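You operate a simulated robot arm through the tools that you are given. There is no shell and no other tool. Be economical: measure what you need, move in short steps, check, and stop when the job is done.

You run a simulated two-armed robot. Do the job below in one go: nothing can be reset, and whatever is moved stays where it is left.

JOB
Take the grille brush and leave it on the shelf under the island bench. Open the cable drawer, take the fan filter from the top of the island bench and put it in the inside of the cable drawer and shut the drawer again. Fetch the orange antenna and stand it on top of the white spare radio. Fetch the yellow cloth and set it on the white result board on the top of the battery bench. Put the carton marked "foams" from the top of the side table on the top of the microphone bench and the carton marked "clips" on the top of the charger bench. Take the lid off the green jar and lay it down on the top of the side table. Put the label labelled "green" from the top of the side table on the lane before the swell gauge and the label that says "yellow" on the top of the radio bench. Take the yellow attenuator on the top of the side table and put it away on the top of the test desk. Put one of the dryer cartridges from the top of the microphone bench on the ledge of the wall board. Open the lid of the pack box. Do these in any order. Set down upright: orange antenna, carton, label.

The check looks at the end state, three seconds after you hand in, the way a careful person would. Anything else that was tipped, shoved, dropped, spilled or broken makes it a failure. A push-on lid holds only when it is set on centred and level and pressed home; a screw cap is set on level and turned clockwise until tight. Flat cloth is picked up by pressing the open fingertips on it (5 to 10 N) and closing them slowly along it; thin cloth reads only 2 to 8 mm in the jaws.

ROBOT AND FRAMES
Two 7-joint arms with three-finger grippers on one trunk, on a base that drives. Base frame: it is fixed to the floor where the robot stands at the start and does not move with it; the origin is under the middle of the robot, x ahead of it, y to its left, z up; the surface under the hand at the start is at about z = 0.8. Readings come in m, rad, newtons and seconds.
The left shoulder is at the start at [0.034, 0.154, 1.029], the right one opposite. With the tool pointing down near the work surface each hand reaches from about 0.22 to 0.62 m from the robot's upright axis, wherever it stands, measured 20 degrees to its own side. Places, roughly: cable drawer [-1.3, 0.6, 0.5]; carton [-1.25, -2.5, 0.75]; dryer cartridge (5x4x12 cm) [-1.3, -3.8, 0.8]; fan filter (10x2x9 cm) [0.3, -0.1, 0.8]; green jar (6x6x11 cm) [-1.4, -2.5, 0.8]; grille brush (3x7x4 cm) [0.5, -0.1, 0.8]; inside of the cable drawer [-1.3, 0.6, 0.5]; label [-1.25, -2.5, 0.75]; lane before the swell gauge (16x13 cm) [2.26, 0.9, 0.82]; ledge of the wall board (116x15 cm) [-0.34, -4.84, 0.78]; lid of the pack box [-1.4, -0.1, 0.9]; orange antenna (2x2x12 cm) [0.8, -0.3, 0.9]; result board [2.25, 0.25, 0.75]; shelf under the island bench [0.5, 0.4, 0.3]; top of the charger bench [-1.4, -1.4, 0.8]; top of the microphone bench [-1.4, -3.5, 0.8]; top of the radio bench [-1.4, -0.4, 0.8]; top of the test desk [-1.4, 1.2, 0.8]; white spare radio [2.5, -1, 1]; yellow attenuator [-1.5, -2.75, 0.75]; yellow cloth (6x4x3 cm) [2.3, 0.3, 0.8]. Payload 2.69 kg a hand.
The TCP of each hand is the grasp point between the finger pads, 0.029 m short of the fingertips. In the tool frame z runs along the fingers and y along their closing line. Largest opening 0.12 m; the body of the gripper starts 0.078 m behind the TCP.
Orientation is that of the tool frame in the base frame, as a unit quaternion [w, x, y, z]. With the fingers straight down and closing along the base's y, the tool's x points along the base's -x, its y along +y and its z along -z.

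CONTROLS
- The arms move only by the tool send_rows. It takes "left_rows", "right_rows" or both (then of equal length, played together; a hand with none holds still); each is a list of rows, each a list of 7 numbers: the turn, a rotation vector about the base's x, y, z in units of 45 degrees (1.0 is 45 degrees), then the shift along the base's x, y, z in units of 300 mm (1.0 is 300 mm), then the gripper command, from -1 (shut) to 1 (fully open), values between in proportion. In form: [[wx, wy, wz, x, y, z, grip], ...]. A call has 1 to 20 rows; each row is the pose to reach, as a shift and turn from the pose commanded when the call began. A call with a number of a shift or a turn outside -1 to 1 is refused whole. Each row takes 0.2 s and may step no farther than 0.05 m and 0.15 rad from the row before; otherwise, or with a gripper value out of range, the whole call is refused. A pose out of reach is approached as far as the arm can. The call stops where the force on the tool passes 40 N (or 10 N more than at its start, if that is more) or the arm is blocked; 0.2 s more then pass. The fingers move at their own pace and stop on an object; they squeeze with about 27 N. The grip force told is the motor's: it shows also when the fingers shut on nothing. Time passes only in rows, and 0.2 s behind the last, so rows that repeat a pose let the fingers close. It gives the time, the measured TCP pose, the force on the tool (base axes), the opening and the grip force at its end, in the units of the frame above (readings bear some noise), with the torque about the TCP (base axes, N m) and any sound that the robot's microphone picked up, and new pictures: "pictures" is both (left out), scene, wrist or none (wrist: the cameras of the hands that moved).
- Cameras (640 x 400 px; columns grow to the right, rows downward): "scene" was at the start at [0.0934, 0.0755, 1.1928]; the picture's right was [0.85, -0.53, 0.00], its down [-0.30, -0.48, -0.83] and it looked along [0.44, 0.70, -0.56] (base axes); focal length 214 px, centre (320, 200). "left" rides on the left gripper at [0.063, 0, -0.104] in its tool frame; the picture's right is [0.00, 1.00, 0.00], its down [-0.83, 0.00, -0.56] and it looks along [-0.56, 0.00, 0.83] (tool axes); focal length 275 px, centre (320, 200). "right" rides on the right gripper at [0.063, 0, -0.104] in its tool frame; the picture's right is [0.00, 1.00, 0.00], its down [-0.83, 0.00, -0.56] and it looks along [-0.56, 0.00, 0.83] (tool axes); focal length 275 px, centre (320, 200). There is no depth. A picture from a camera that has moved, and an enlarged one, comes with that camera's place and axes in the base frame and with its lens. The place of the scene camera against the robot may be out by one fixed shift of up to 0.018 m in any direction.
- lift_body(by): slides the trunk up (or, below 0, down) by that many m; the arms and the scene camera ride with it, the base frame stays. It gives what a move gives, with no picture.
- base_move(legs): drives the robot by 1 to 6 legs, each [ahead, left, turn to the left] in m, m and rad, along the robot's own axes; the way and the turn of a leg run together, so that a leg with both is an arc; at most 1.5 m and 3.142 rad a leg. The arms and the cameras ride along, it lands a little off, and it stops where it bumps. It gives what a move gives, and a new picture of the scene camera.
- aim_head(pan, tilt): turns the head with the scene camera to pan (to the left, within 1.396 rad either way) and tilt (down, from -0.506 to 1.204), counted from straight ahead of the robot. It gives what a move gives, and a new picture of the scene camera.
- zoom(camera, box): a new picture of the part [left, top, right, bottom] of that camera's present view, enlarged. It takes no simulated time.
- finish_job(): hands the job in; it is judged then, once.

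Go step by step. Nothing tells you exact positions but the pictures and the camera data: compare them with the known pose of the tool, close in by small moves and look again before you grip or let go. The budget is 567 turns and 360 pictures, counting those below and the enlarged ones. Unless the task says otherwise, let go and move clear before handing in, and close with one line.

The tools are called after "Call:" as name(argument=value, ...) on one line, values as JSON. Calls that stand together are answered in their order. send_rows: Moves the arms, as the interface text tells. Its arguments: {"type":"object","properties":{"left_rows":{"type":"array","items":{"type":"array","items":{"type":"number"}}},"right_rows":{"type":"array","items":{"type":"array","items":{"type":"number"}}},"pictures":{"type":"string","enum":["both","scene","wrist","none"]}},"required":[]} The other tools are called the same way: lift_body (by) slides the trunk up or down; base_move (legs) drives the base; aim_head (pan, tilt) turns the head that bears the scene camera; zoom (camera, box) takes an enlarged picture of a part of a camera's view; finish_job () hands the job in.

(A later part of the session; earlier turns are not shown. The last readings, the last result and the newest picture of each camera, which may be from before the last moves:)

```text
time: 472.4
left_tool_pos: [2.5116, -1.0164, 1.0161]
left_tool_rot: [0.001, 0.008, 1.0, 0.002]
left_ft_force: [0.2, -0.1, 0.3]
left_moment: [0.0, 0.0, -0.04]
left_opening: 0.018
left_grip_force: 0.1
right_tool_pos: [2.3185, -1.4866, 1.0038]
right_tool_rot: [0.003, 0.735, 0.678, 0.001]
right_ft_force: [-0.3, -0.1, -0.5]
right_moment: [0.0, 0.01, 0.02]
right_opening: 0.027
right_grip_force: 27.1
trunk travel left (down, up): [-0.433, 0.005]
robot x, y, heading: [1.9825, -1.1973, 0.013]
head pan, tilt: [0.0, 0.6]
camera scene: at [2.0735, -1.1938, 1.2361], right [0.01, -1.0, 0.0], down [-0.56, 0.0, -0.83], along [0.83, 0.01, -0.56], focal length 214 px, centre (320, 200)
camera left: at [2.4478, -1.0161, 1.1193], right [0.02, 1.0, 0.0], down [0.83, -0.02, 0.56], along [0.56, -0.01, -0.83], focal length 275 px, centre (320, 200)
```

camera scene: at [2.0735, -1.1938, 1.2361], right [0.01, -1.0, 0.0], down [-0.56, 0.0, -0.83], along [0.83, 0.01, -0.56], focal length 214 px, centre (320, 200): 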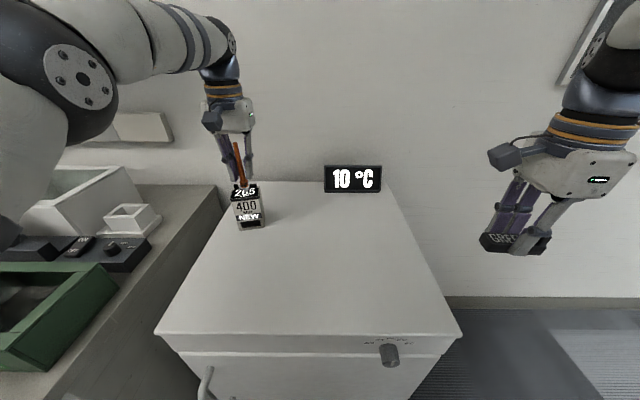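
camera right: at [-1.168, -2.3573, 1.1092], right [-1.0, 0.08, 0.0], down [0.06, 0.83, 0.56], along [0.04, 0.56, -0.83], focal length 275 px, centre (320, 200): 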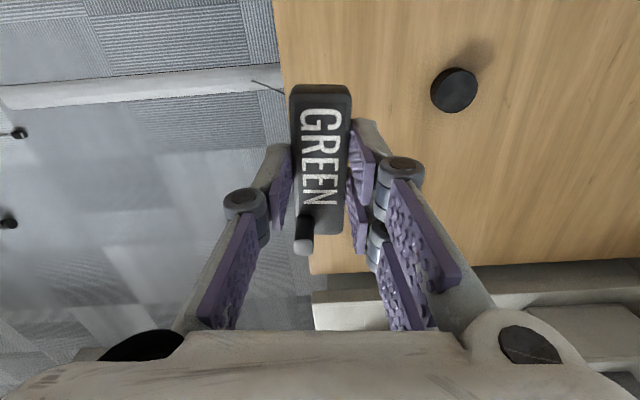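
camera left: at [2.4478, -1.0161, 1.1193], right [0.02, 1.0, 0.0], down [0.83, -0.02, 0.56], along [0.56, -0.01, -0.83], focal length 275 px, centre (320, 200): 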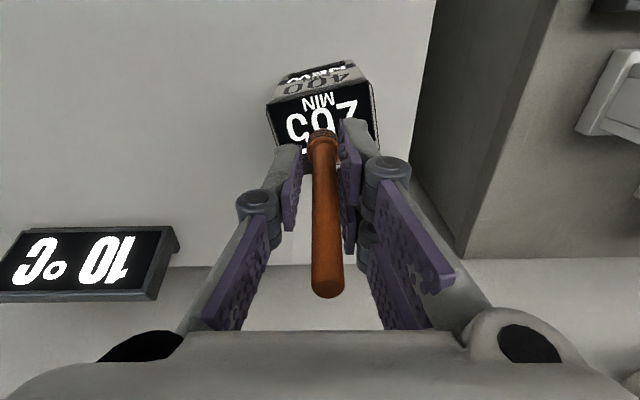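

Call:
send_rows(left_rows=[[0, 0, 0, 0, 0.004, 0, -0.6], [0, 0, 0, 0, 0.008, 0, -0.45], [0, 0, 0, 0, 0.008, 0, -0.3], [0, 0, 0, 0, 0.008, 0, -0.3], [0, 0, 0, 0, 0.008, 0, -0.3]], pictures="both")

```text
time: 473.6
left_tool_pos: [2.51, -1.0138, 1.0146]
left_tool_rot: [0.001, 0.007, 1.0, 0.001]
left_ft_force: [0.4, -1.1, 0.9]
left_moment: [-0.01, 0.0, 0.01]
left_opening: 0.0418
left_grip_force: 0.1
right_tool_pos: [2.3178, -1.4851, 1.0048]
right_tool_rot: [0.003, 0.737, 0.676, 0.001]
right_ft_force: [-0.2, 0.2, -0.4]
right_moment: [-0.02, 0.0, 0.03]
right_opening: 0.0275
right_grip_force: 27.0
trunk travel left (down, up): [-0.433, 0.005]
robot x, y, heading: [1.9813, -1.1971, 0.006]
head pan, tilt: [0.0, 0.6]
camera scene: at [2.0735, -1.1938, 1.2361], right [0.01, -1.0, 0.0], down [-0.56, 0.0, -0.83], along [0.83, 0.01, -0.56], focal length 214 px, centre (320, 200)
camera left: at [2.448, -1.0136, 1.1191], right [0.02, 1.0, 0.0], down [0.83, -0.02, 0.56], along [0.56, -0.01, -0.83], focal length 275 px, centre (320, 200)
```

scene: 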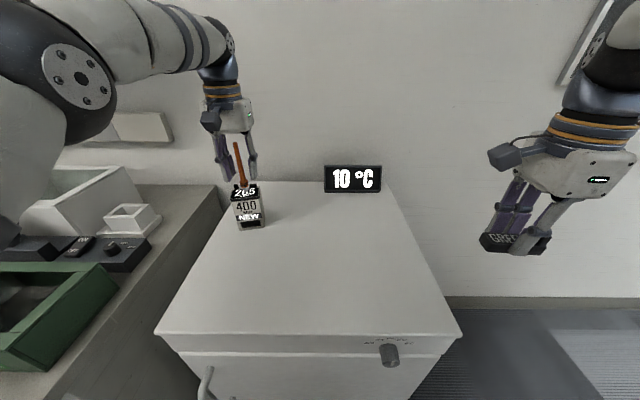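
left: 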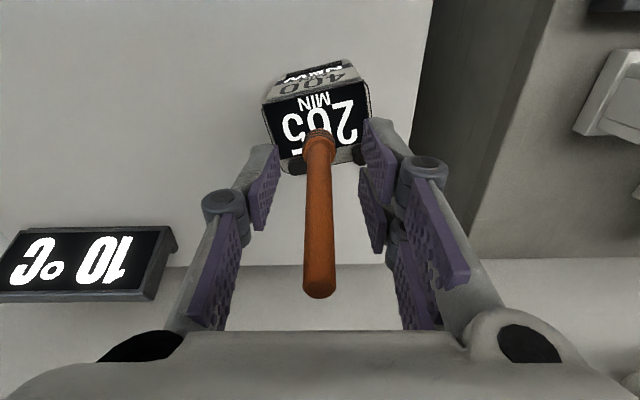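

The antenna stands on its own. Retreat straight back (fingers on either side) and check.

Call:
send_rows(left_rows=[[0, 0, 0, -0.04, 0, 0.01, -0.3], [0, 0, 0, -0.1, 0, 0.03, -0.3], [0, 0, 0, -0.2, 0, 0.06, -0.3], [0, 0, 0, -0.33, 0, 0.1, -0.3], [0, 0, 0, -0.47, 0, 0.15, -0.3]], pictures="scene")

Call:
zoom(camera="scene", box=[200, 120, 300, 240])

```text
time: 474.8
left_tool_pos: [2.368, -1.0126, 1.0625]
left_tool_rot: [0.002, 0.007, 1.0, 0.001]
left_ft_force: [-0.8, 0.6, -0.7]
left_moment: [0.0, -0.02, -0.01]
left_opening: 0.0422
left_grip_force: 0.0
right_tool_pos: [2.3164, -1.4846, 1.0055]
right_tool_rot: [0.004, 0.737, 0.676, 0.001]
right_ft_force: [-1.4, 0.7, 0.0]
right_moment: [0.01, -0.01, 0.0]
right_opening: 0.0269
right_grip_force: 27.4
trunk travel left (down, up): [-0.433, 0.005]
robot x, y, heading: [1.9736, -1.1959, 0.009]
head pan, tilt: [0.0, 0.6]
camera scene: at [2.0722, -1.1935, 1.2364], right [0.01, -1.0, 0.0], down [-0.56, 0.0, -0.83], along [0.83, 0.01, -0.56], focal length 214 px, centre (320, 200)
```

scene: 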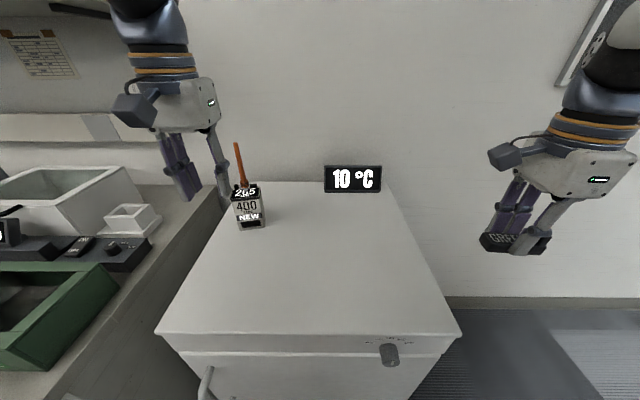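

```text
3.33 times, centred on (250, 180) of scene
camera zoom: at [2.0722, -1.1935, 1.2364], right [0.01, -1.0, 0.0], down [-0.56, 0.0, -0.83], along [0.83, 0.01, -0.56], focal length 715 px, centre (553, 267)
```

zoom: 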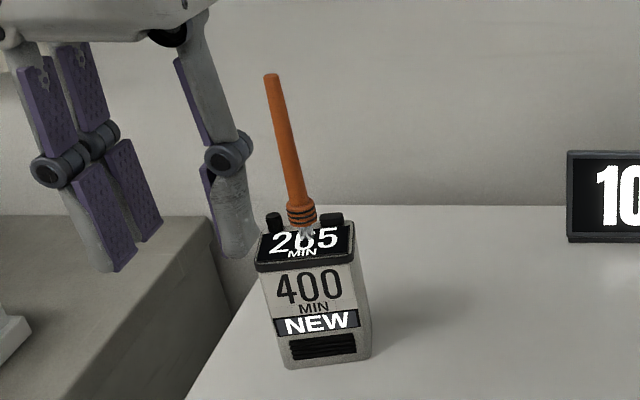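

The antenna stands upright on the radio. Back off and drive north along the east bench.

Call:
base_move(legs=[[-0.5, 0, 0], [0, 1.45, 0]])

```text
time: 488.6
left_tool_pos: [1.8577, 0.4317, 1.0609]
left_tool_rot: [0.001, 0.009, 1.0, 0.002]
left_ft_force: [1.2, 0.3, 0.0]
left_moment: [-0.01, 0.0, 0.0]
left_opening: 0.0419
left_grip_force: 0.0
right_tool_pos: [1.8054, -0.0413, 1.005]
right_tool_rot: [0.003, 0.737, 0.676, 0.0]
right_ft_force: [-0.6, 0.1, -0.7]
right_moment: [0.0, 0.0, 0.01]
right_opening: 0.0271
right_grip_force: 26.5
trunk travel left (down, up): [-0.433, 0.005]
robot x, y, heading: [1.467, 0.2518, 0.006]
head pan, tilt: [0.0, 0.6]
camera scene: at [1.5616, 0.2517, 1.2361], right [0.0, -1.0, 0.0], down [-0.56, 0.0, -0.83], along [0.83, 0.0, -0.56], focal length 214 px, centre (320, 200)
```

scene: 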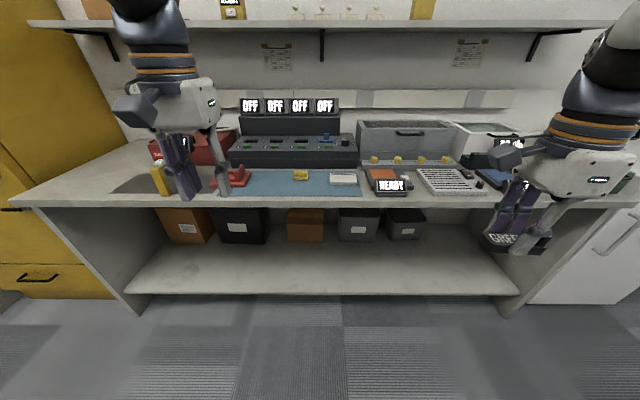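

Call:
zoom(camera="scene", box=[140, 90, 520, 215])

```text
1.68 times, centred on (330, 152) of scene
camera zoom: at [1.5616, 0.2517, 1.2361], right [0.0, -1.0, 0.0], down [-0.56, 0.0, -0.83], along [0.83, 0.0, -0.56], focal length 361 px, centre (303, 280)
```

zoom: 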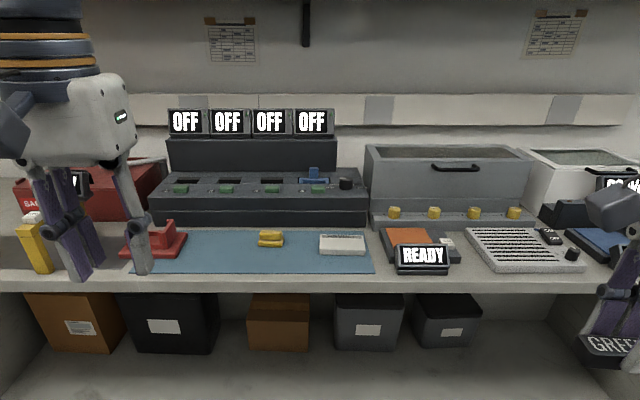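

The folded yellow cloth and white result board lie on the blue mat. First the label: move left to see the swell gauge lane.

Call:
base_move(legs=[[0, 0.5, 0]])

Call:
zoom(camera="scene", box=[180, 90, 480, 290])

```text
time: 492.9
left_tool_pos: [1.8568, 0.9323, 1.061]
left_tool_rot: [0.001, 0.009, 1.0, 0.002]
left_ft_force: [0.2, -0.5, 0.2]
left_moment: [-0.02, 0.0, 0.01]
left_opening: 0.0423
left_grip_force: 0.0
right_tool_pos: [1.8017, 0.461, 1.0045]
right_tool_rot: [0.003, 0.738, 0.675, 0.0]
right_ft_force: [-1.1, -0.2, -0.8]
right_moment: [0.02, 0.03, -0.01]
right_opening: 0.0269
right_grip_force: 27.7
trunk travel left (down, up): [-0.433, 0.005]
robot x, y, heading: [1.4675, 0.7533, 0.0]
head pan, tilt: [0.0, 0.6]
camera scene: at [1.5597, 0.7534, 1.2361], right [0.0, -1.0, 0.0], down [-0.56, 0.0, -0.83], along [0.83, 0.0, -0.56], focal length 214 px, centre (320, 200)
```

scene: 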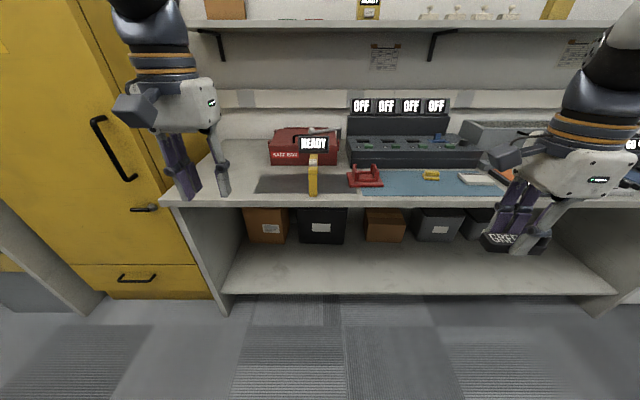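

```text
2.00 times, centred on (330, 190) of scene
camera zoom: at [1.5597, 0.7534, 1.2361], right [0.0, -1.0, 0.0], down [-0.56, 0.0, -0.83], along [0.83, 0.0, -0.56], focal length 429 px, centre (300, 220)
```

zoom: 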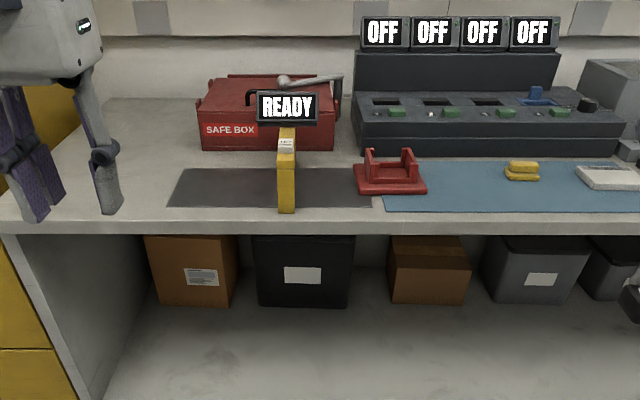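

The lane is the dark mat left of the yellow gauge, centre ≈(2.26, 0.90). Move in front with clearance from the gauge, then shift the label over.

Call:
base_move(legs=[[0.2, 0.23, 0]])

Call:
send_rows(right_rows=[[0, 0, 0, 0, 0.13, 0.03, -1], [0, 0, 0, 0, 0.27, 0.05, -1], [0, 0, 0, 0, 0.41, 0.05, -1], [0, 0, 0, 0, 0.55, 0.05, -1], [0, 0, 0, 0, 0.7, 0.05, -1]], pictures="both")

```text
time: 495.3
left_tool_pos: [2.0561, 1.1634, 1.0596]
left_tool_rot: [0.0, 0.008, 1.0, 0.002]
left_ft_force: [1.1, 0.2, -0.5]
left_moment: [0.02, 0.02, 0.02]
left_opening: 0.0419
left_grip_force: 0.2
right_tool_pos: [2.001, 0.69, 1.0051]
right_tool_rot: [0.003, 0.737, 0.676, 0.001]
right_ft_force: [0.1, 0.6, -0.5]
right_moment: [-0.01, 0.0, 0.06]
right_opening: 0.027
right_grip_force: 27.4
trunk travel left (down, up): [-0.433, 0.005]
robot x, y, heading: [1.6617, 0.9795, 0.006]
head pan, tilt: [0.0, 0.6]
camera scene: at [1.7589, 0.9835, 1.2361], right [0.0, -1.0, 0.0], down [-0.57, 0.0, -0.82], along [0.82, 0.0, -0.57], focal length 214 px, centre (320, 200)
```

scene: 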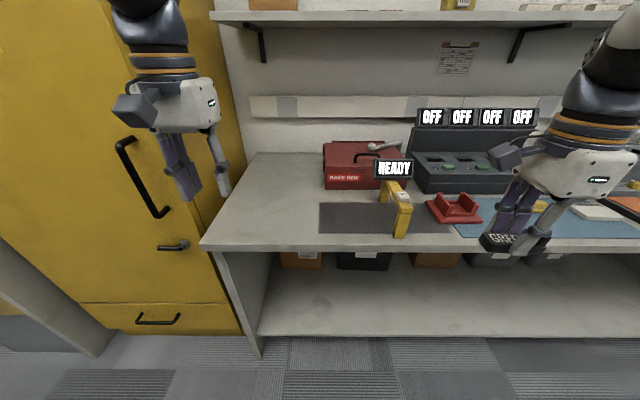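

```text
time: 496.5
left_tool_pos: [2.056, 1.1633, 1.0602]
left_tool_rot: [0.001, 0.008, 1.0, 0.0]
left_ft_force: [0.4, -0.1, -0.1]
left_moment: [0.0, 0.0, -0.02]
left_opening: 0.042
left_grip_force: 0.1
right_tool_pos: [2.0418, 0.9037, 1.0059]
right_tool_rot: [-0.007, 0.74, 0.673, 0.002]
right_ft_force: [0.3, 0.7, -0.4]
right_moment: [-0.02, -0.02, 0.0]
right_opening: 0.0272
right_grip_force: 27.3
right hand out of reach, approached as far as the arm can: row 2, 3, 4, 5
trunk travel left (down, up): [-0.433, 0.005]
robot x, y, heading: [1.6629, 0.9844, 0.001]
head pan, tilt: [0.0, 0.6]
camera scene: at [1.7599, 1.0032, 1.2477], right [0.21, -0.98, 0.0], down [-0.44, -0.1, -0.89], along [0.87, 0.19, -0.45], focal length 214 px, centre (320, 200)
camera right: at [2.0488, 0.9655, 1.1105], right [1.0, -0.09, -0.01], down [-0.07, -0.83, 0.55], along [-0.06, -0.54, -0.84], focal length 275 px, centre (320, 200)
```

scene: 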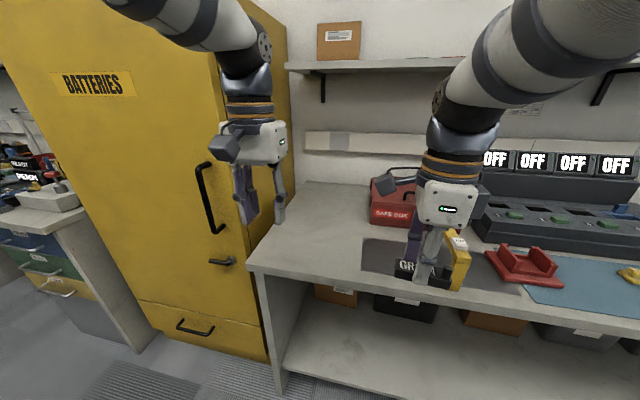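
right: 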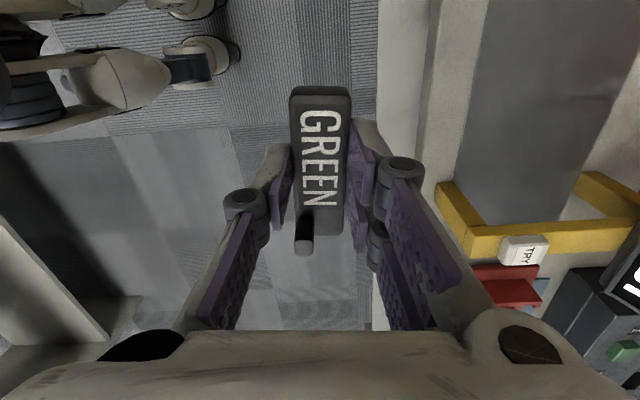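

Lane confirmed. Drive forward so the label comes over it.

Call:
base_move(legs=[[0.17, 0, 0]])

Call:
send_rows(right_rows=[[0.01, 0, 0, 0.08, 0, -0.05, -1], [0.016, 0, 0, 0.16, 0, -0.15, -1]], pictures="wrist")

```text
time: 498.0
left_tool_pos: [2.2252, 1.1631, 1.0608]
left_tool_rot: [0.001, 0.01, 1.0, 0.002]
left_ft_force: [0.7, -0.1, -0.4]
left_moment: [0.0, 0.01, -0.02]
left_opening: 0.0417
left_grip_force: 0.0
right_tool_pos: [2.2117, 0.904, 1.006]
right_tool_rot: [-0.007, 0.739, 0.674, 0.001]
right_ft_force: [0.1, 0.8, -1.0]
right_moment: [0.0, 0.03, -0.01]
right_opening: 0.0273
right_grip_force: 26.8
trunk travel left (down, up): [-0.433, 0.005]
robot x, y, heading: [1.8355, 0.9843, 0.006]
head pan, tilt: [0.0, 0.6]
camera scene: at [1.9299, 1.0042, 1.2477], right [0.23, -0.97, 0.0], down [-0.44, -0.1, -0.89], along [0.87, 0.2, -0.45], focal length 214 px, centre (320, 200)
```

scene: 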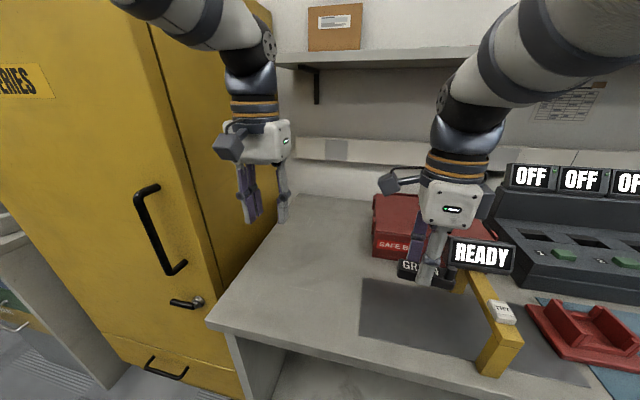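

```text
time: 498.6
left_tool_pos: [2.2255, 1.1629, 1.0606]
left_tool_rot: [0.001, 0.01, 1.0, 0.002]
left_ft_force: [0.3, 0.1, -0.1]
left_moment: [-0.02, 0.07, 0.01]
left_opening: 0.042
left_grip_force: 0.0
right_tool_pos: [2.2609, 0.9029, 0.9603]
right_tool_rot: [-0.011, 0.739, 0.673, 0.006]
right_ft_force: [1.3, -0.3, 0.1]
right_moment: [0.01, 0.01, 0.01]
right_opening: 0.0272
right_grip_force: 27.3
trunk travel left (down, up): [-0.433, 0.005]
robot x, y, heading: [1.8335, 0.9849, -0.0]
head pan, tilt: [0.0, 0.6]
camera right: at [2.2673, 0.9638, 1.0666], right [1.0, -0.09, -0.01], down [-0.07, -0.84, 0.54], along [-0.05, -0.53, -0.84], focal length 275 px, centre (320, 200)
```

right: 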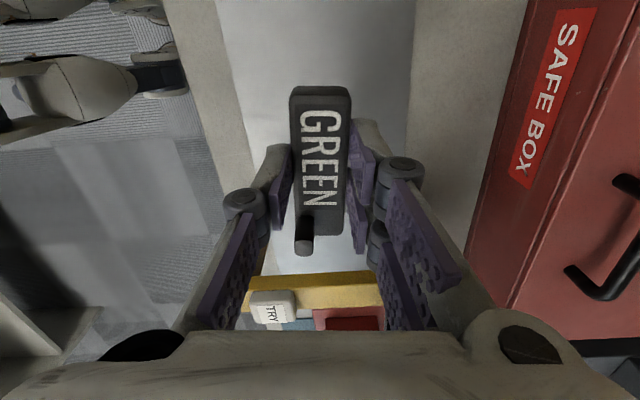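

Label is centred over the lane. Correct the slight tilt and lower.

Call:
send_rows(right_rows=[[-0.02, -0.004, 0, 0, 0, -0.1, -1], [-0.031, -0.008, 0, 0, 0, -0.22, -1], [-0.031, -0.008, 0, 0, 0, -0.33, -1], [-0.031, -0.008, 0, 0, 0, -0.385, -1]], pictures="wrist")

```text
time: 499.6
left_tool_pos: [2.2224, 1.164, 1.065]
left_tool_rot: [0.004, 0.009, 1.0, 0.002]
left_ft_force: [1.0, 0.8, -1.0]
left_moment: [0.0, 0.0, 0.01]
left_opening: 0.042
left_grip_force: 0.0
right_tool_pos: [2.2603, 0.9037, 0.8506]
right_tool_rot: [0.004, 0.74, 0.673, 0.005]
right_ft_force: [-2.5, -0.1, 33.6]
right_moment: [0.07, 0.49, -0.06]
right_opening: 0.0272
right_grip_force: 26.9
trunk travel left (down, up): [-0.433, 0.005]
robot x, y, heading: [1.8343, 0.9814, 0.002]
head pan, tilt: [0.0, 0.6]
camera right: at [2.2649, 0.9672, 0.9551], right [1.0, -0.09, 0.01], down [-0.08, -0.83, 0.56], along [-0.04, -0.55, -0.83], focal length 275 px, centre (320, 200)
```

right: 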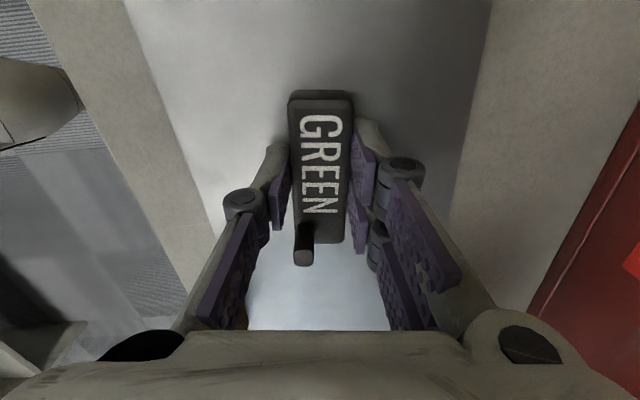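

Contact with the lane surface. Relieve, release, rise.

Call:
send_rows(right_rows=[[0, 0, 0, 0, 0, 0.012, -1], [0, 0, 0, 0, 0, 0.012, -0.45], [0, 0, 0, 0, 0, 0.012, -0.2], [0, 0, 0, 0, 0, 0.1, -0.2], [0, 0, 0, 0, 0, 0.25, -0.2], [0, 0, 0, 0, 0, 0.4, -0.2], [0, 0, 0, -0.05, 0.03, 0.52, -0.2], [0, 0, 0, -0.15, 0.05, 0.6, -0.2], [0, 0, 0, -0.28, 0.05, 0.63, -0.2]], pictures="both")

```text
time: 501.6
left_tool_pos: [2.2224, 1.1607, 1.0647]
left_tool_rot: [0.004, 0.01, 1.0, 0.003]
left_ft_force: [-0.5, -0.3, -0.2]
left_moment: [0.04, -0.02, 0.02]
left_opening: 0.0419
left_grip_force: 0.1
right_tool_pos: [2.1732, 0.9163, 1.0399]
right_tool_rot: [0.003, 0.738, 0.674, 0.003]
right_ft_force: [0.0, 0.6, -0.1]
right_moment: [0.03, 0.01, 0.0]
right_opening: 0.0478
right_grip_force: 0.1
trunk travel left (down, up): [-0.433, 0.005]
robot x, y, heading: [1.8334, 0.9825, 0.005]
head pan, tilt: [0.0, 0.6]
camera scene: at [1.9263, 0.9802, 1.2391], right [-0.01, -1.0, 0.0], down [-0.55, 0.01, -0.84], along [0.84, 0.0, -0.55], focal length 214 px, centre (320, 200)
camera right: at [2.1779, 0.9791, 1.1442], right [1.0, -0.09, 0.01], down [-0.08, -0.83, 0.56], along [-0.04, -0.55, -0.83], focal length 275 px, centre (320, 200)
```

scene: 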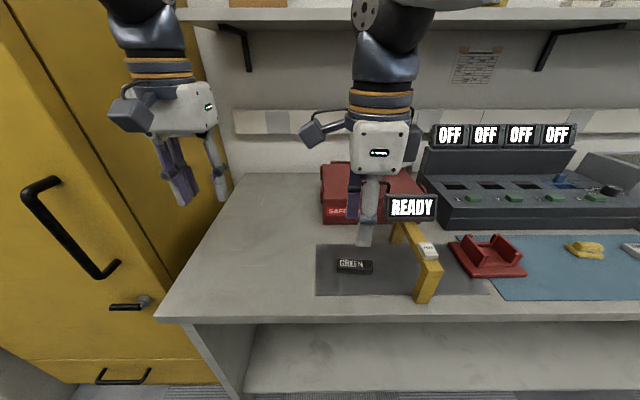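
right: 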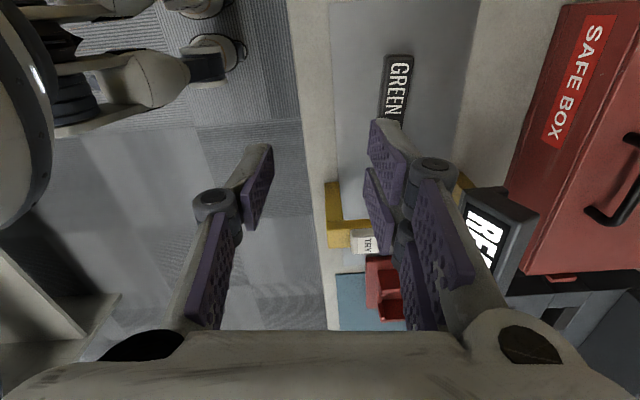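

The GREEN label stands in the lane. Finally the cloth: back off, move right, and look from the left wrist.

Call:
base_move(legs=[[-0.2, 0, 0], [0, -0.78, 0], [0.14, 0, 0]])

Call:
send_rows(left_rows=[[0, 0, 0, -0.03, -0.1, -0.03, 0.3], [0, 0, 0, -0.05, -0.2, -0.1, 0.3]], pictures="both")

```text
time: 510.1
left_tool_pos: [2.1666, 0.3845, 1.0616]
left_tool_rot: [0.001, 0.008, 1.0, 0.002]
left_ft_force: [1.0, 0.1, -0.5]
left_moment: [0.0, 0.06, 0.02]
left_opening: 0.0421
left_grip_force: 0.1
right_tool_pos: [2.1149, 0.1391, 1.0361]
right_tool_rot: [0.0, 0.738, 0.675, -0.001]
right_ft_force: [-0.1, 0.4, -1.3]
right_moment: [0.01, 0.02, 0.01]
right_opening: 0.0478
right_grip_force: 0.0
trunk travel left (down, up): [-0.433, 0.005]
robot x, y, heading: [1.7756, 0.1996, 0.006]
head pan, tilt: [0.0, 0.6]
camera scene: at [1.8692, 0.2033, 1.2361], right [0.01, -1.0, 0.0], down [-0.57, 0.0, -0.82], along [0.82, 0.01, -0.57], focal length 214 px, centre (320, 200)
```

scene: 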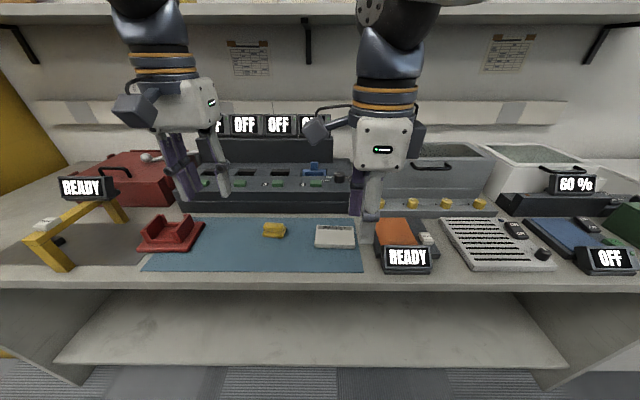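

```text
time: 510.7
left_tool_pos: [2.1492, 0.3228, 1.0316]
left_tool_rot: [0.001, 0.006, 1.0, 0.001]
left_ft_force: [-0.8, -0.6, 0.6]
left_moment: [0.03, -0.03, -0.03]
left_opening: 0.0779
left_grip_force: 0.1
right_tool_pos: [2.1168, 0.138, 1.0332]
right_tool_rot: [0.0, 0.738, 0.674, 0.0]
right_ft_force: [0.7, 0.1, -0.2]
right_moment: [0.02, 0.0, 0.04]
right_opening: 0.048
right_grip_force: 0.1
trunk travel left (down, up): [-0.433, 0.005]
robot x, y, heading: [1.7744, 0.201, 0.008]
head pan, tilt: [0.0, 0.6]
camera scene: at [1.8689, 0.2028, 1.236], right [0.01, -1.0, 0.0], down [-0.57, 0.0, -0.82], along [0.82, 0.01, -0.57], focal length 214 px, centre (320, 200)
camera left: at [2.0879, 0.3229, 1.1348], right [0.02, 1.0, 0.0], down [0.83, -0.02, 0.56], along [0.56, -0.01, -0.83], focal length 275 px, centre (320, 200)
```

scene: 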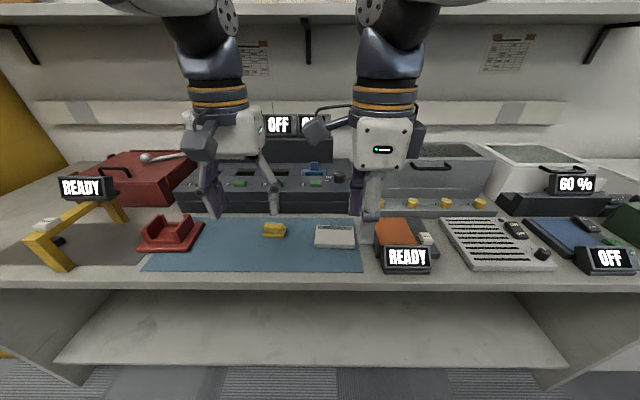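
left: 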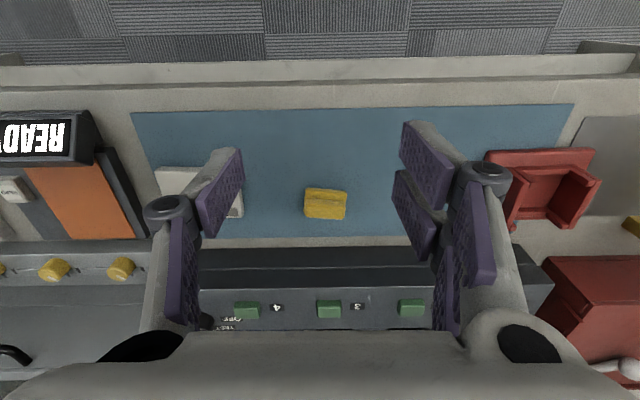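

Call:
zoom(camera="left", box=[285, 170, 365, 240])

Call:
zoom(camera="scene", box=[240, 205, 370, 265])

```text
5.71 times, centred on (325, 205) of left
camera zoom: at [2.0879, 0.3229, 1.1348], right [0.02, 1.0, 0.0], down [0.83, -0.02, 0.56], along [0.56, -0.01, -0.83], focal length 1573 px, centre (291, 171)
```

zoom: 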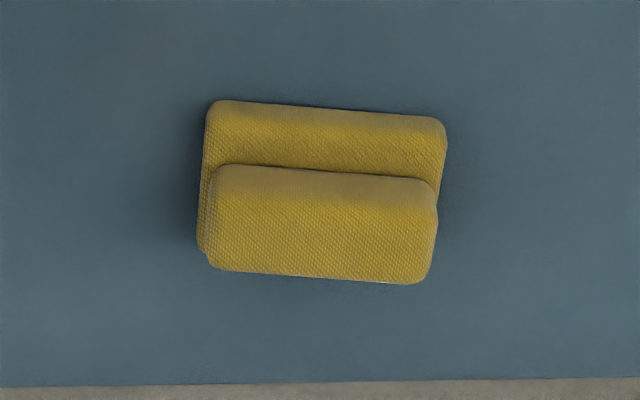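

```text
4.92 times, centred on (305, 235) of scene
camera zoom: at [1.8689, 0.2028, 1.236], right [0.01, -1.0, 0.0], down [-0.57, 0.0, -0.82], along [0.82, 0.01, -0.57], focal length 1056 px, centre (394, 28)
```

zoom: 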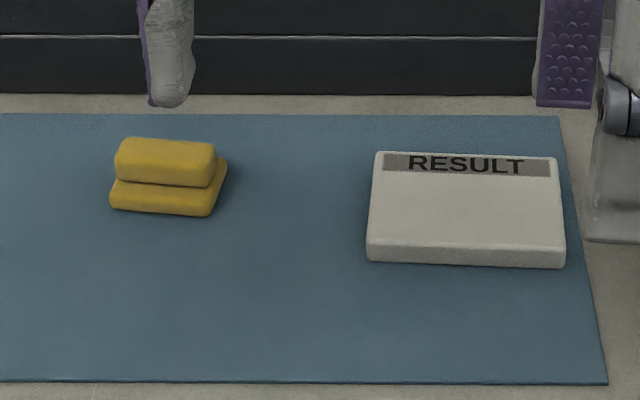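

The cloth bundle is at about (2.309, 0.326); the RESULT board is to its right. Move the right hand aside, approach and descend.

Call:
send_rows(right_rows=[[0, 0, 0, -0.03, -0.13, 0.02, 0], [0, 0, 0, -0.06, -0.27, 0.03, 0], [0, 0, 0, -0.1, -0.41, 0.03, 0], [0, 0, 0, -0.15, -0.55, 0.03, 0], [0, 0, 0, -0.2, -0.7, 0.03, 0]], pictures="none")

Call:
base_move(legs=[[0.06, 0, 0]])

Call:
send_rows(left_rows=[[0, 0, 0, 0.12, 0.005, -0.05, 0.5], [0, 0, 0, 0.24, 0.01, -0.12, 0.5], [0, 0, 0, 0.333, 0.01, -0.22, 0.5], [0, 0, 0, 0.333, 0.01, -0.36, 0.5]], pictures="wrist")

```text
time: 511.9
left_tool_pos: [2.149, 0.3224, 1.0307]
left_tool_rot: [0.002, 0.008, 1.0, 0.001]
left_ft_force: [-0.2, -1.3, -0.3]
left_moment: [0.02, 0.01, 0.01]
left_opening: 0.0777
left_grip_force: 0.0
right_tool_pos: [2.0548, -0.072, 1.0428]
right_tool_rot: [0.001, 0.738, 0.675, 0.0]
right_ft_force: [-0.8, 0.0, 0.5]
right_moment: [0.02, 0.0, 0.02]
right_opening: 0.0601
right_grip_force: 0.0
trunk travel left (down, up): [-0.433, 0.005]
robot x, y, heading: [1.7742, 0.2028, 0.004]
head pan, tilt: [0.0, 0.6]
```

```text
time: 512.9
left_tool_pos: [2.2105, 0.3241, 1.0314]
left_tool_rot: [0.001, 0.009, 1.0, 0.002]
left_ft_force: [0.8, 0.4, -0.4]
left_moment: [0.02, 0.07, -0.02]
left_opening: 0.0778
left_grip_force: 0.0
right_tool_pos: [2.1146, -0.0705, 1.0445]
right_tool_rot: [0.0, 0.737, 0.675, -0.001]
right_ft_force: [0.3, -0.5, 0.1]
right_moment: [0.0, 0.07, 0.02]
right_opening: 0.0598
right_grip_force: 0.1
trunk travel left (down, up): [-0.433, 0.005]
robot x, y, heading: [1.8332, 0.2006, 0.006]
head pan, tilt: [0.0, 0.6]
camera scene: at [1.9291, 0.2038, 1.2361], right [0.01, -1.0, 0.0], down [-0.57, 0.0, -0.82], along [0.82, 0.01, -0.57], focal length 214 px, centre (320, 200)
```

scene: 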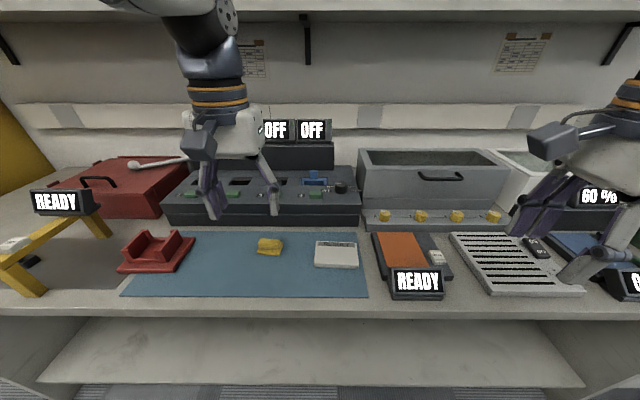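

```text
time: 513.9
left_tool_pos: [2.3104, 0.3279, 0.924]
left_tool_rot: [0.002, 0.008, 1.0, 0.001]
left_ft_force: [1.2, 0.9, -0.3]
left_moment: [-0.02, -0.01, 0.02]
left_opening: 0.0899
left_grip_force: 0.1
right_tool_pos: [2.1145, -0.0717, 1.0436]
right_tool_rot: [0.002, 0.738, 0.675, 0.0]
right_ft_force: [0.4, -1.0, 0.1]
right_moment: [-0.01, 0.0, 0.01]
right_opening: 0.0601
right_grip_force: 0.0
trunk travel left (down, up): [-0.433, 0.005]
robot x, y, heading: [1.8347, 0.2006, 0.009]
head pan, tilt: [0.0, 0.6]
camera left: at [2.2482, 0.3274, 1.0274], right [0.02, 1.0, 0.0], down [0.83, -0.02, 0.56], along [0.56, -0.01, -0.83], focal length 275 px, centre (320, 200)
```

left: 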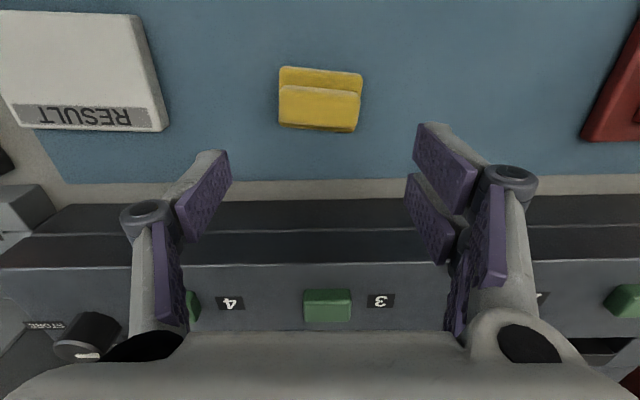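

Call:
send_rows(left_rows=[[0, 0, -0.08, -0.037, -0.005, -0.12, 0.5], [0, 0, -0.08, -0.037, -0.005, -0.24, 0.5], [0, 0, -0.08, -0.037, -0.005, -0.27, 0.5]], pictures="wrist")

```text
time: 514.7
left_tool_pos: [2.2976, 0.3258, 0.8443]
left_tool_rot: [0.004, 0.039, 0.999, 0.002]
left_ft_force: [-0.4, -0.5, 6.5]
left_moment: [-0.1, 0.12, -0.01]
left_opening: 0.091
left_grip_force: 0.1
right_tool_pos: [2.1132, -0.0714, 1.0444]
right_tool_rot: [0.002, 0.738, 0.674, 0.001]
right_ft_force: [-0.2, -0.4, 1.1]
right_moment: [0.0, 0.01, 0.02]
right_opening: 0.06
right_grip_force: 0.0
trunk travel left (down, up): [-0.433, 0.005]
robot x, y, heading: [1.8352, 0.2023, 0.007]
head pan, tilt: [0.0, 0.6]
camera left: at [2.2354, 0.3296, 0.9475], right [0.08, 1.0, 0.0], down [0.82, -0.07, 0.56], along [0.56, -0.04, -0.83], focal length 275 px, centre (320, 200)
```

left: 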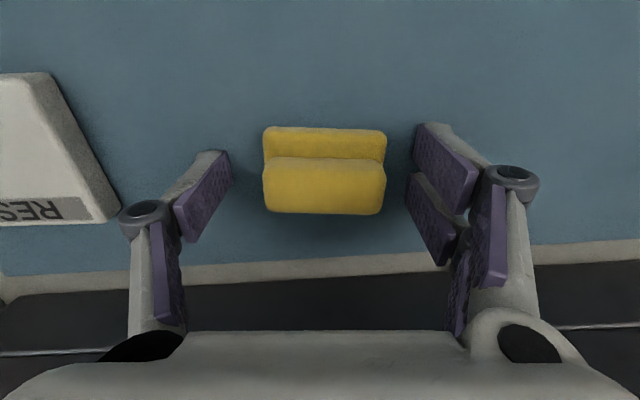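

Fingertips touch the mat. Raise 2 mm and close slowly on the cloth.

Call:
send_rows(left_rows=[[0, 0, 0, 0, 0, 0.008, 0.3], [0, 0, 0, 0, 0, 0.008, 0.1], [0, 0, 0, 0, 0, 0.008, -0.1], [0, 0, 0, 0, 0, 0.008, -0.4], [0, 0, 0, 0, 0, 0.008, -0.7], [0, 0, 0, 0, 0, 0.008, -0.7]], pictures="wrist")

```text
time: 515.6
left_tool_pos: [2.2989, 0.3255, 0.85]
left_tool_rot: [0.007, 0.039, 0.999, 0.0]
left_ft_force: [-7.4, -1.1, 31.3]
left_moment: [0.19, 0.73, -0.11]
left_opening: 0.055
left_grip_force: 26.9
right_tool_pos: [2.1122, -0.0715, 1.0458]
right_tool_rot: [0.002, 0.738, 0.675, 0.001]
right_ft_force: [-0.7, 0.7, 0.7]
right_moment: [0.0, -0.01, 0.03]
right_opening: 0.0601
right_grip_force: 0.1
trunk travel left (down, up): [-0.433, 0.005]
robot x, y, heading: [1.8338, 0.2033, 0.014]
head pan, tilt: [0.0, 0.6]
stopped in row 4 (left hand): the force on the tool passed its limit at 42 N (the readings are from after the stop); the commanded pose is now the measured one
camera left: at [2.2352, 0.3283, 0.9533], right [0.08, 1.0, 0.0], down [0.82, -0.07, 0.57], along [0.57, -0.05, -0.82], focal length 275 px, centre (320, 200)
```

left: 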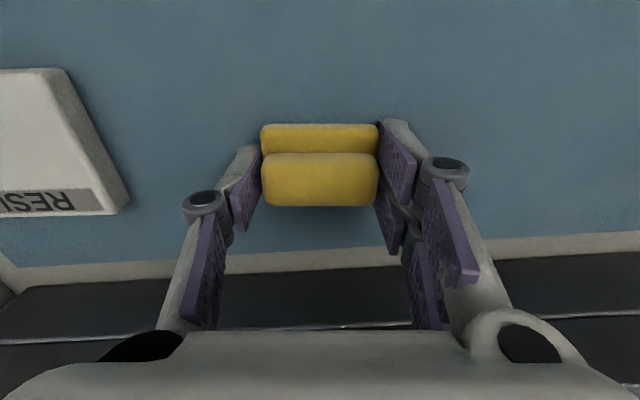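

Cloth gripped. Lift gently.

Call:
send_rows(left_rows=[[0, 0, 0, 0, 0, 0.03, -0.7], [0, 0, 0, 0, 0, 0.1, -0.7], [0, 0, 0, 0, 0, 0.22, -0.7], [0, 0, 0, 0, 0, 0.3, -0.7]], pictures="wrist")

```text
time: 516.6
left_tool_pos: [2.3001, 0.3257, 0.9375]
left_tool_rot: [0.004, 0.039, 0.999, 0.001]
left_ft_force: [0.6, 1.0, -0.3]
left_moment: [0.0, 0.02, -0.01]
left_opening: 0.0553
left_grip_force: 27.3
right_tool_pos: [2.1132, -0.0713, 1.0434]
right_tool_rot: [0.001, 0.738, 0.675, -0.001]
right_ft_force: [0.4, 0.1, 0.7]
right_moment: [0.0, -0.02, 0.01]
right_opening: 0.0601
right_grip_force: 0.0
trunk travel left (down, up): [-0.433, 0.005]
robot x, y, heading: [1.8319, 0.202, 0.013]
head pan, tilt: [0.0, 0.6]
camera left: at [2.2373, 0.3295, 1.0406], right [0.08, 1.0, 0.0], down [0.82, -0.07, 0.56], along [0.56, -0.04, -0.83], focal length 275 px, centre (320, 200)
```

left: 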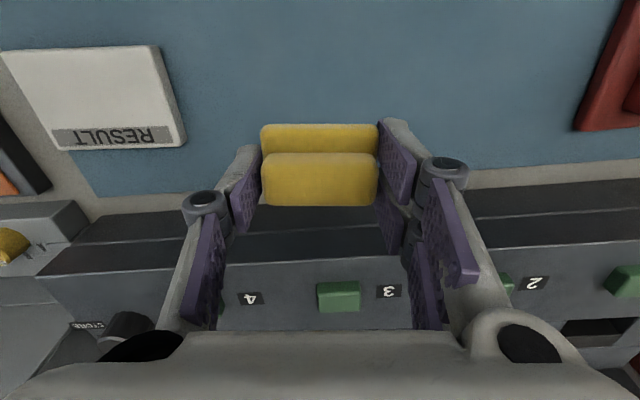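

Held. Carry it over the RESULT board centre (2.283, 0.157).

Call:
send_rows(left_rows=[[0, 0, 0, -0.01, -0.13, 0.02, -0.7], [0, 0, 0, -0.03, -0.28, 0.02, -0.7], [0, 0, 0, -0.05, -0.43, 0.02, -0.7], [0, 0, 0, -0.057, -0.563, 0.02, -0.7], [0, 0, 0, -0.057, -0.563, -0.1, -0.7]], pictures="both")

```text
time: 517.8
left_tool_pos: [2.2851, 0.158, 0.9089]
left_tool_rot: [0.005, 0.034, 0.999, -0.004]
left_ft_force: [0.4, -0.4, -1.0]
left_moment: [0.02, 0.02, 0.01]
left_opening: 0.0549
left_grip_force: 27.4
right_tool_pos: [2.1144, -0.0721, 1.0429]
right_tool_rot: [0.0, 0.738, 0.675, 0.0]
right_ft_force: [0.2, 1.1, 0.7]
right_moment: [0.01, 0.0, -0.01]
right_opening: 0.0597
right_grip_force: 0.0
trunk travel left (down, up): [-0.433, 0.005]
robot x, y, heading: [1.8366, 0.2002, 0.009]
head pan, tilt: [0.0, 0.6]
camera scene: at [1.9287, 0.2038, 1.236], right [0.01, -1.0, 0.0], down [-0.57, 0.0, -0.82], along [0.82, 0.01, -0.57], focal length 214 px, centre (320, 200)
camera left: at [2.2223, 0.1628, 1.013], right [0.07, 1.0, -0.01], down [0.82, -0.06, 0.56], along [0.56, -0.05, -0.83], focal length 275 px, centre (320, 200)
```

scene: 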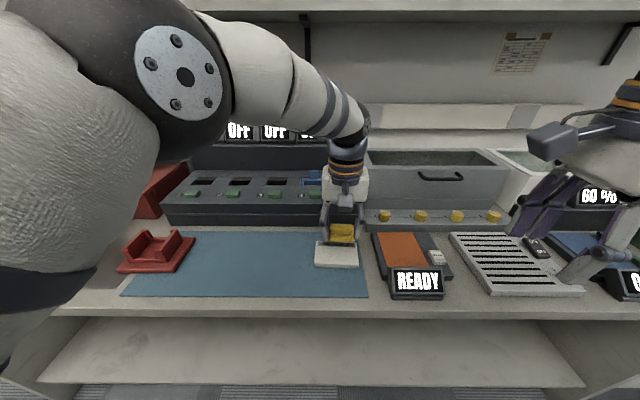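
left: 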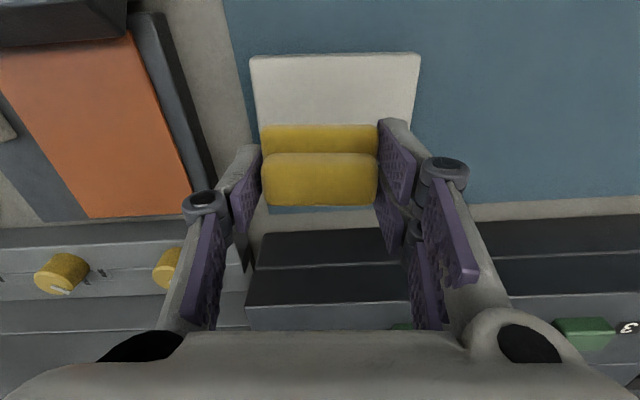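

Shift 9 mm left to centre and lower onto the board.

Call:
send_rows(left_rows=[[0, 0, 0, -0.01, 0.03, -0.06, -0.7], [0, 0, 0, -0.01, 0.03, -0.1, -0.7]], pictures="none")

Call:
send_rows(left_rows=[[0, 0, 0, 0, 0, -0.01, -0.7], [0, 0, 0, 0, 0, -0.02, -0.7]], pictures="none")

Call:
send_rows(left_rows=[[0, 0, 0, 0, 0, -0.01, -0.7]], pictures="wrist")

```text
time: 518.4
left_tool_pos: [2.2821, 0.1682, 0.8795]
left_tool_rot: [0.006, 0.034, 0.999, -0.003]
left_ft_force: [-0.1, 0.6, -0.2]
left_moment: [0.0, -0.03, 0.0]
left_opening: 0.055
left_grip_force: 27.1
right_tool_pos: [2.1149, -0.0698, 1.0434]
right_tool_rot: [0.0, 0.738, 0.675, -0.001]
right_ft_force: [0.4, 0.1, 0.5]
right_moment: [0.0, -0.01, 0.02]
right_opening: 0.06
right_grip_force: 0.1
trunk travel left (down, up): [-0.433, 0.005]
robot x, y, heading: [1.8352, 0.2021, 0.005]
head pan, tilt: [0.0, 0.6]
```

```text
time: 519.0
left_tool_pos: [2.2829, 0.1688, 0.8736]
left_tool_rot: [0.004, 0.035, 0.999, -0.002]
left_ft_force: [0.1, -0.2, 0.2]
left_moment: [0.02, 0.04, 0.02]
left_opening: 0.055
left_grip_force: 26.7
right_tool_pos: [2.1137, -0.0708, 1.0436]
right_tool_rot: [0.0, 0.738, 0.674, -0.001]
right_ft_force: [-1.0, -0.2, -0.9]
right_moment: [0.0, 0.02, -0.02]
right_opening: 0.0601
right_grip_force: 0.0
trunk travel left (down, up): [-0.433, 0.005]
robot x, y, heading: [1.8355, 0.1995, 0.005]
head pan, tilt: [0.0, 0.6]
```

```text
time: 519.4
left_tool_pos: [2.283, 0.1678, 0.8703]
left_tool_rot: [0.004, 0.034, 0.999, -0.002]
left_ft_force: [0.8, 0.1, -0.5]
left_moment: [0.0, 0.02, 0.01]
left_opening: 0.0551
left_grip_force: 27.2
right_tool_pos: [2.1137, -0.0715, 1.0432]
right_tool_rot: [0.001, 0.738, 0.675, -0.001]
right_ft_force: [-1.4, 0.0, -0.8]
right_moment: [0.03, 0.01, 0.01]
right_opening: 0.0598
right_grip_force: 0.0
trunk travel left (down, up): [-0.433, 0.005]
robot x, y, heading: [1.8326, 0.201, 0.009]
head pan, tilt: [0.0, 0.6]
camera left: at [2.2192, 0.172, 0.9728], right [0.07, 1.0, 0.0], down [0.82, -0.06, 0.56], along [0.56, -0.04, -0.83], focal length 275 px, centre (320, 200)
```

left: 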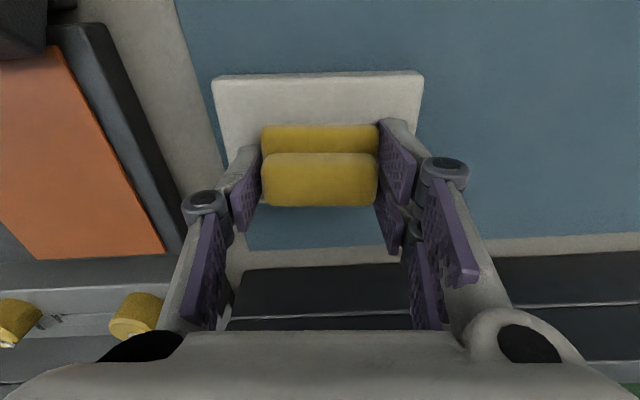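

Call:
send_rows(left_rows=[[0, 0, 0, 0, 0, -0.012, -0.7]], pictures="none")

Call:
send_rows(left_rows=[[0, 0, 0, 0, 0, -0.012, -0.7]], pictures="none")

Call:
send_rows(left_rows=[[0, 0, 0, 0, 0, -0.012, -0.7]], pictures="none")

```text
time: 519.8
left_tool_pos: [2.2821, 0.1672, 0.8667]
left_tool_rot: [0.006, 0.035, 0.999, -0.002]
left_ft_force: [0.6, -1.6, 3.4]
left_moment: [0.05, 0.07, -0.01]
left_opening: 0.0552
left_grip_force: 26.8
right_tool_pos: [2.1138, -0.0708, 1.0439]
right_tool_rot: [0.001, 0.738, 0.675, 0.0]
right_ft_force: [-0.9, 0.0, 0.1]
right_moment: [0.02, 0.0, -0.02]
right_opening: 0.0603
right_grip_force: 0.0
trunk travel left (down, up): [-0.433, 0.005]
robot x, y, heading: [1.8367, 0.1998, 0.007]
head pan, tilt: [0.0, 0.6]
```

```text
time: 520.2
left_tool_pos: [2.2815, 0.1683, 0.8663]
left_tool_rot: [0.009, 0.035, 0.999, -0.002]
left_ft_force: [-3.4, -1.1, 23.4]
left_moment: [0.46, 0.36, -0.06]
left_opening: 0.0551
left_grip_force: 27.2
right_tool_pos: [2.113, -0.0716, 1.0447]
right_tool_rot: [0.003, 0.738, 0.675, 0.001]
right_ft_force: [-0.1, -0.9, -0.3]
right_moment: [-0.03, -0.02, -0.03]
right_opening: 0.0601
right_grip_force: 0.1
trunk travel left (down, up): [-0.433, 0.005]
robot x, y, heading: [1.8349, 0.2058, 0.005]
head pan, tilt: [0.0, 0.6]
```

```text
time: 520.6
left_tool_pos: [2.2827, 0.1677, 0.8655]
left_tool_rot: [0.01, 0.033, 0.999, -0.004]
left_ft_force: [-9.0, 0.8, 30.4]
left_moment: [0.82, 0.73, 0.29]
left_opening: 0.0551
left_grip_force: 27.4
right_tool_pos: [2.1113, -0.0708, 1.0434]
right_tool_rot: [0.002, 0.738, 0.675, 0.0]
right_ft_force: [0.2, 0.6, -0.4]
right_moment: [0.0, 0.0, -0.01]
right_opening: 0.0599
right_grip_force: 0.0
trunk travel left (down, up): [-0.433, 0.005]
robot x, y, heading: [1.8341, 0.2064, 0.01]
head pan, tilt: [0.0, 0.6]
stopped in row 1 (left hand): the force on the tool passed its limit at 42 N (the readings are from after the stop); the commanded pose is now the measured one
```

Cloth rests on the board. Relieve, release, and rise.

Call:
send_rows(left_rows=[[0, 0, 0, 0, 0, 0.012, -0.7], [0, 0, 0, 0, 0, 0.015, 0.1], [0, 0, 0, 0, 0, 0.015, 0.3], [0, 0, 0, 0, 0, 0.1, 0.3], [0, 0, 0, 0, 0, 0.24, 0.3], [0, 0, 0, -0.03, 0.05, 0.38, 0.3], [0, 0, 0, -0.08, 0.15, 0.48, 0.3], [0, 0, 0, -0.15, 0.28, 0.55, 0.3]], pictures="both")

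```text
time: 522.4
left_tool_pos: [2.2383, 0.2536, 1.0279]
left_tool_rot: [0.009, 0.035, 0.999, -0.003]
left_ft_force: [-0.4, 0.8, 0.4]
left_moment: [-0.07, 0.01, 0.0]
left_opening: 0.078
left_grip_force: 0.0
right_tool_pos: [2.1125, -0.0698, 1.0429]
right_tool_rot: [0.002, 0.738, 0.675, 0.0]
right_ft_force: [-0.3, -0.8, -0.3]
right_moment: [0.0, -0.02, 0.0]
right_opening: 0.0601
right_grip_force: 0.1
trunk travel left (down, up): [-0.433, 0.005]
robot x, y, heading: [1.8345, 0.2039, 0.011]
head pan, tilt: [0.0, 0.6]
camera scene: at [1.9272, 0.2045, 1.2363], right [0.01, -1.0, 0.0], down [-0.56, 0.0, -0.83], along [0.83, 0.01, -0.56], focal length 214 px, centre (320, 200)
camera left: at [2.1739, 0.2566, 1.1306], right [0.08, 1.0, 0.0], down [0.82, -0.06, 0.57], along [0.57, -0.05, -0.82], focal length 275 px, centre (320, 200)
```

scene: 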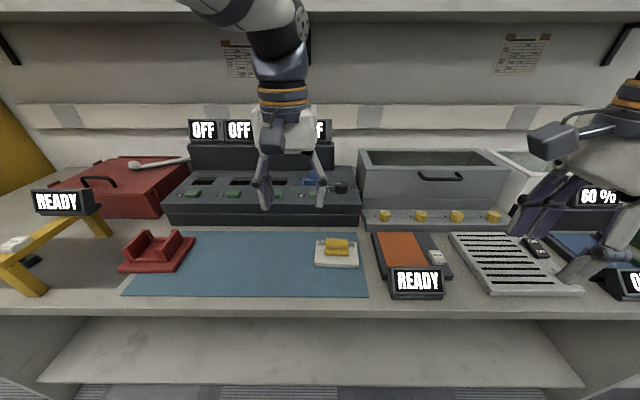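
left: 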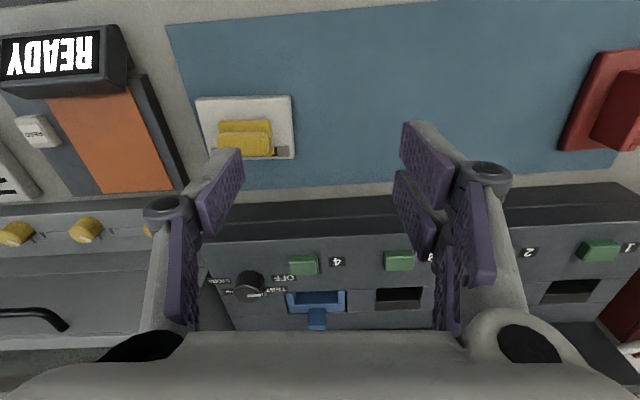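

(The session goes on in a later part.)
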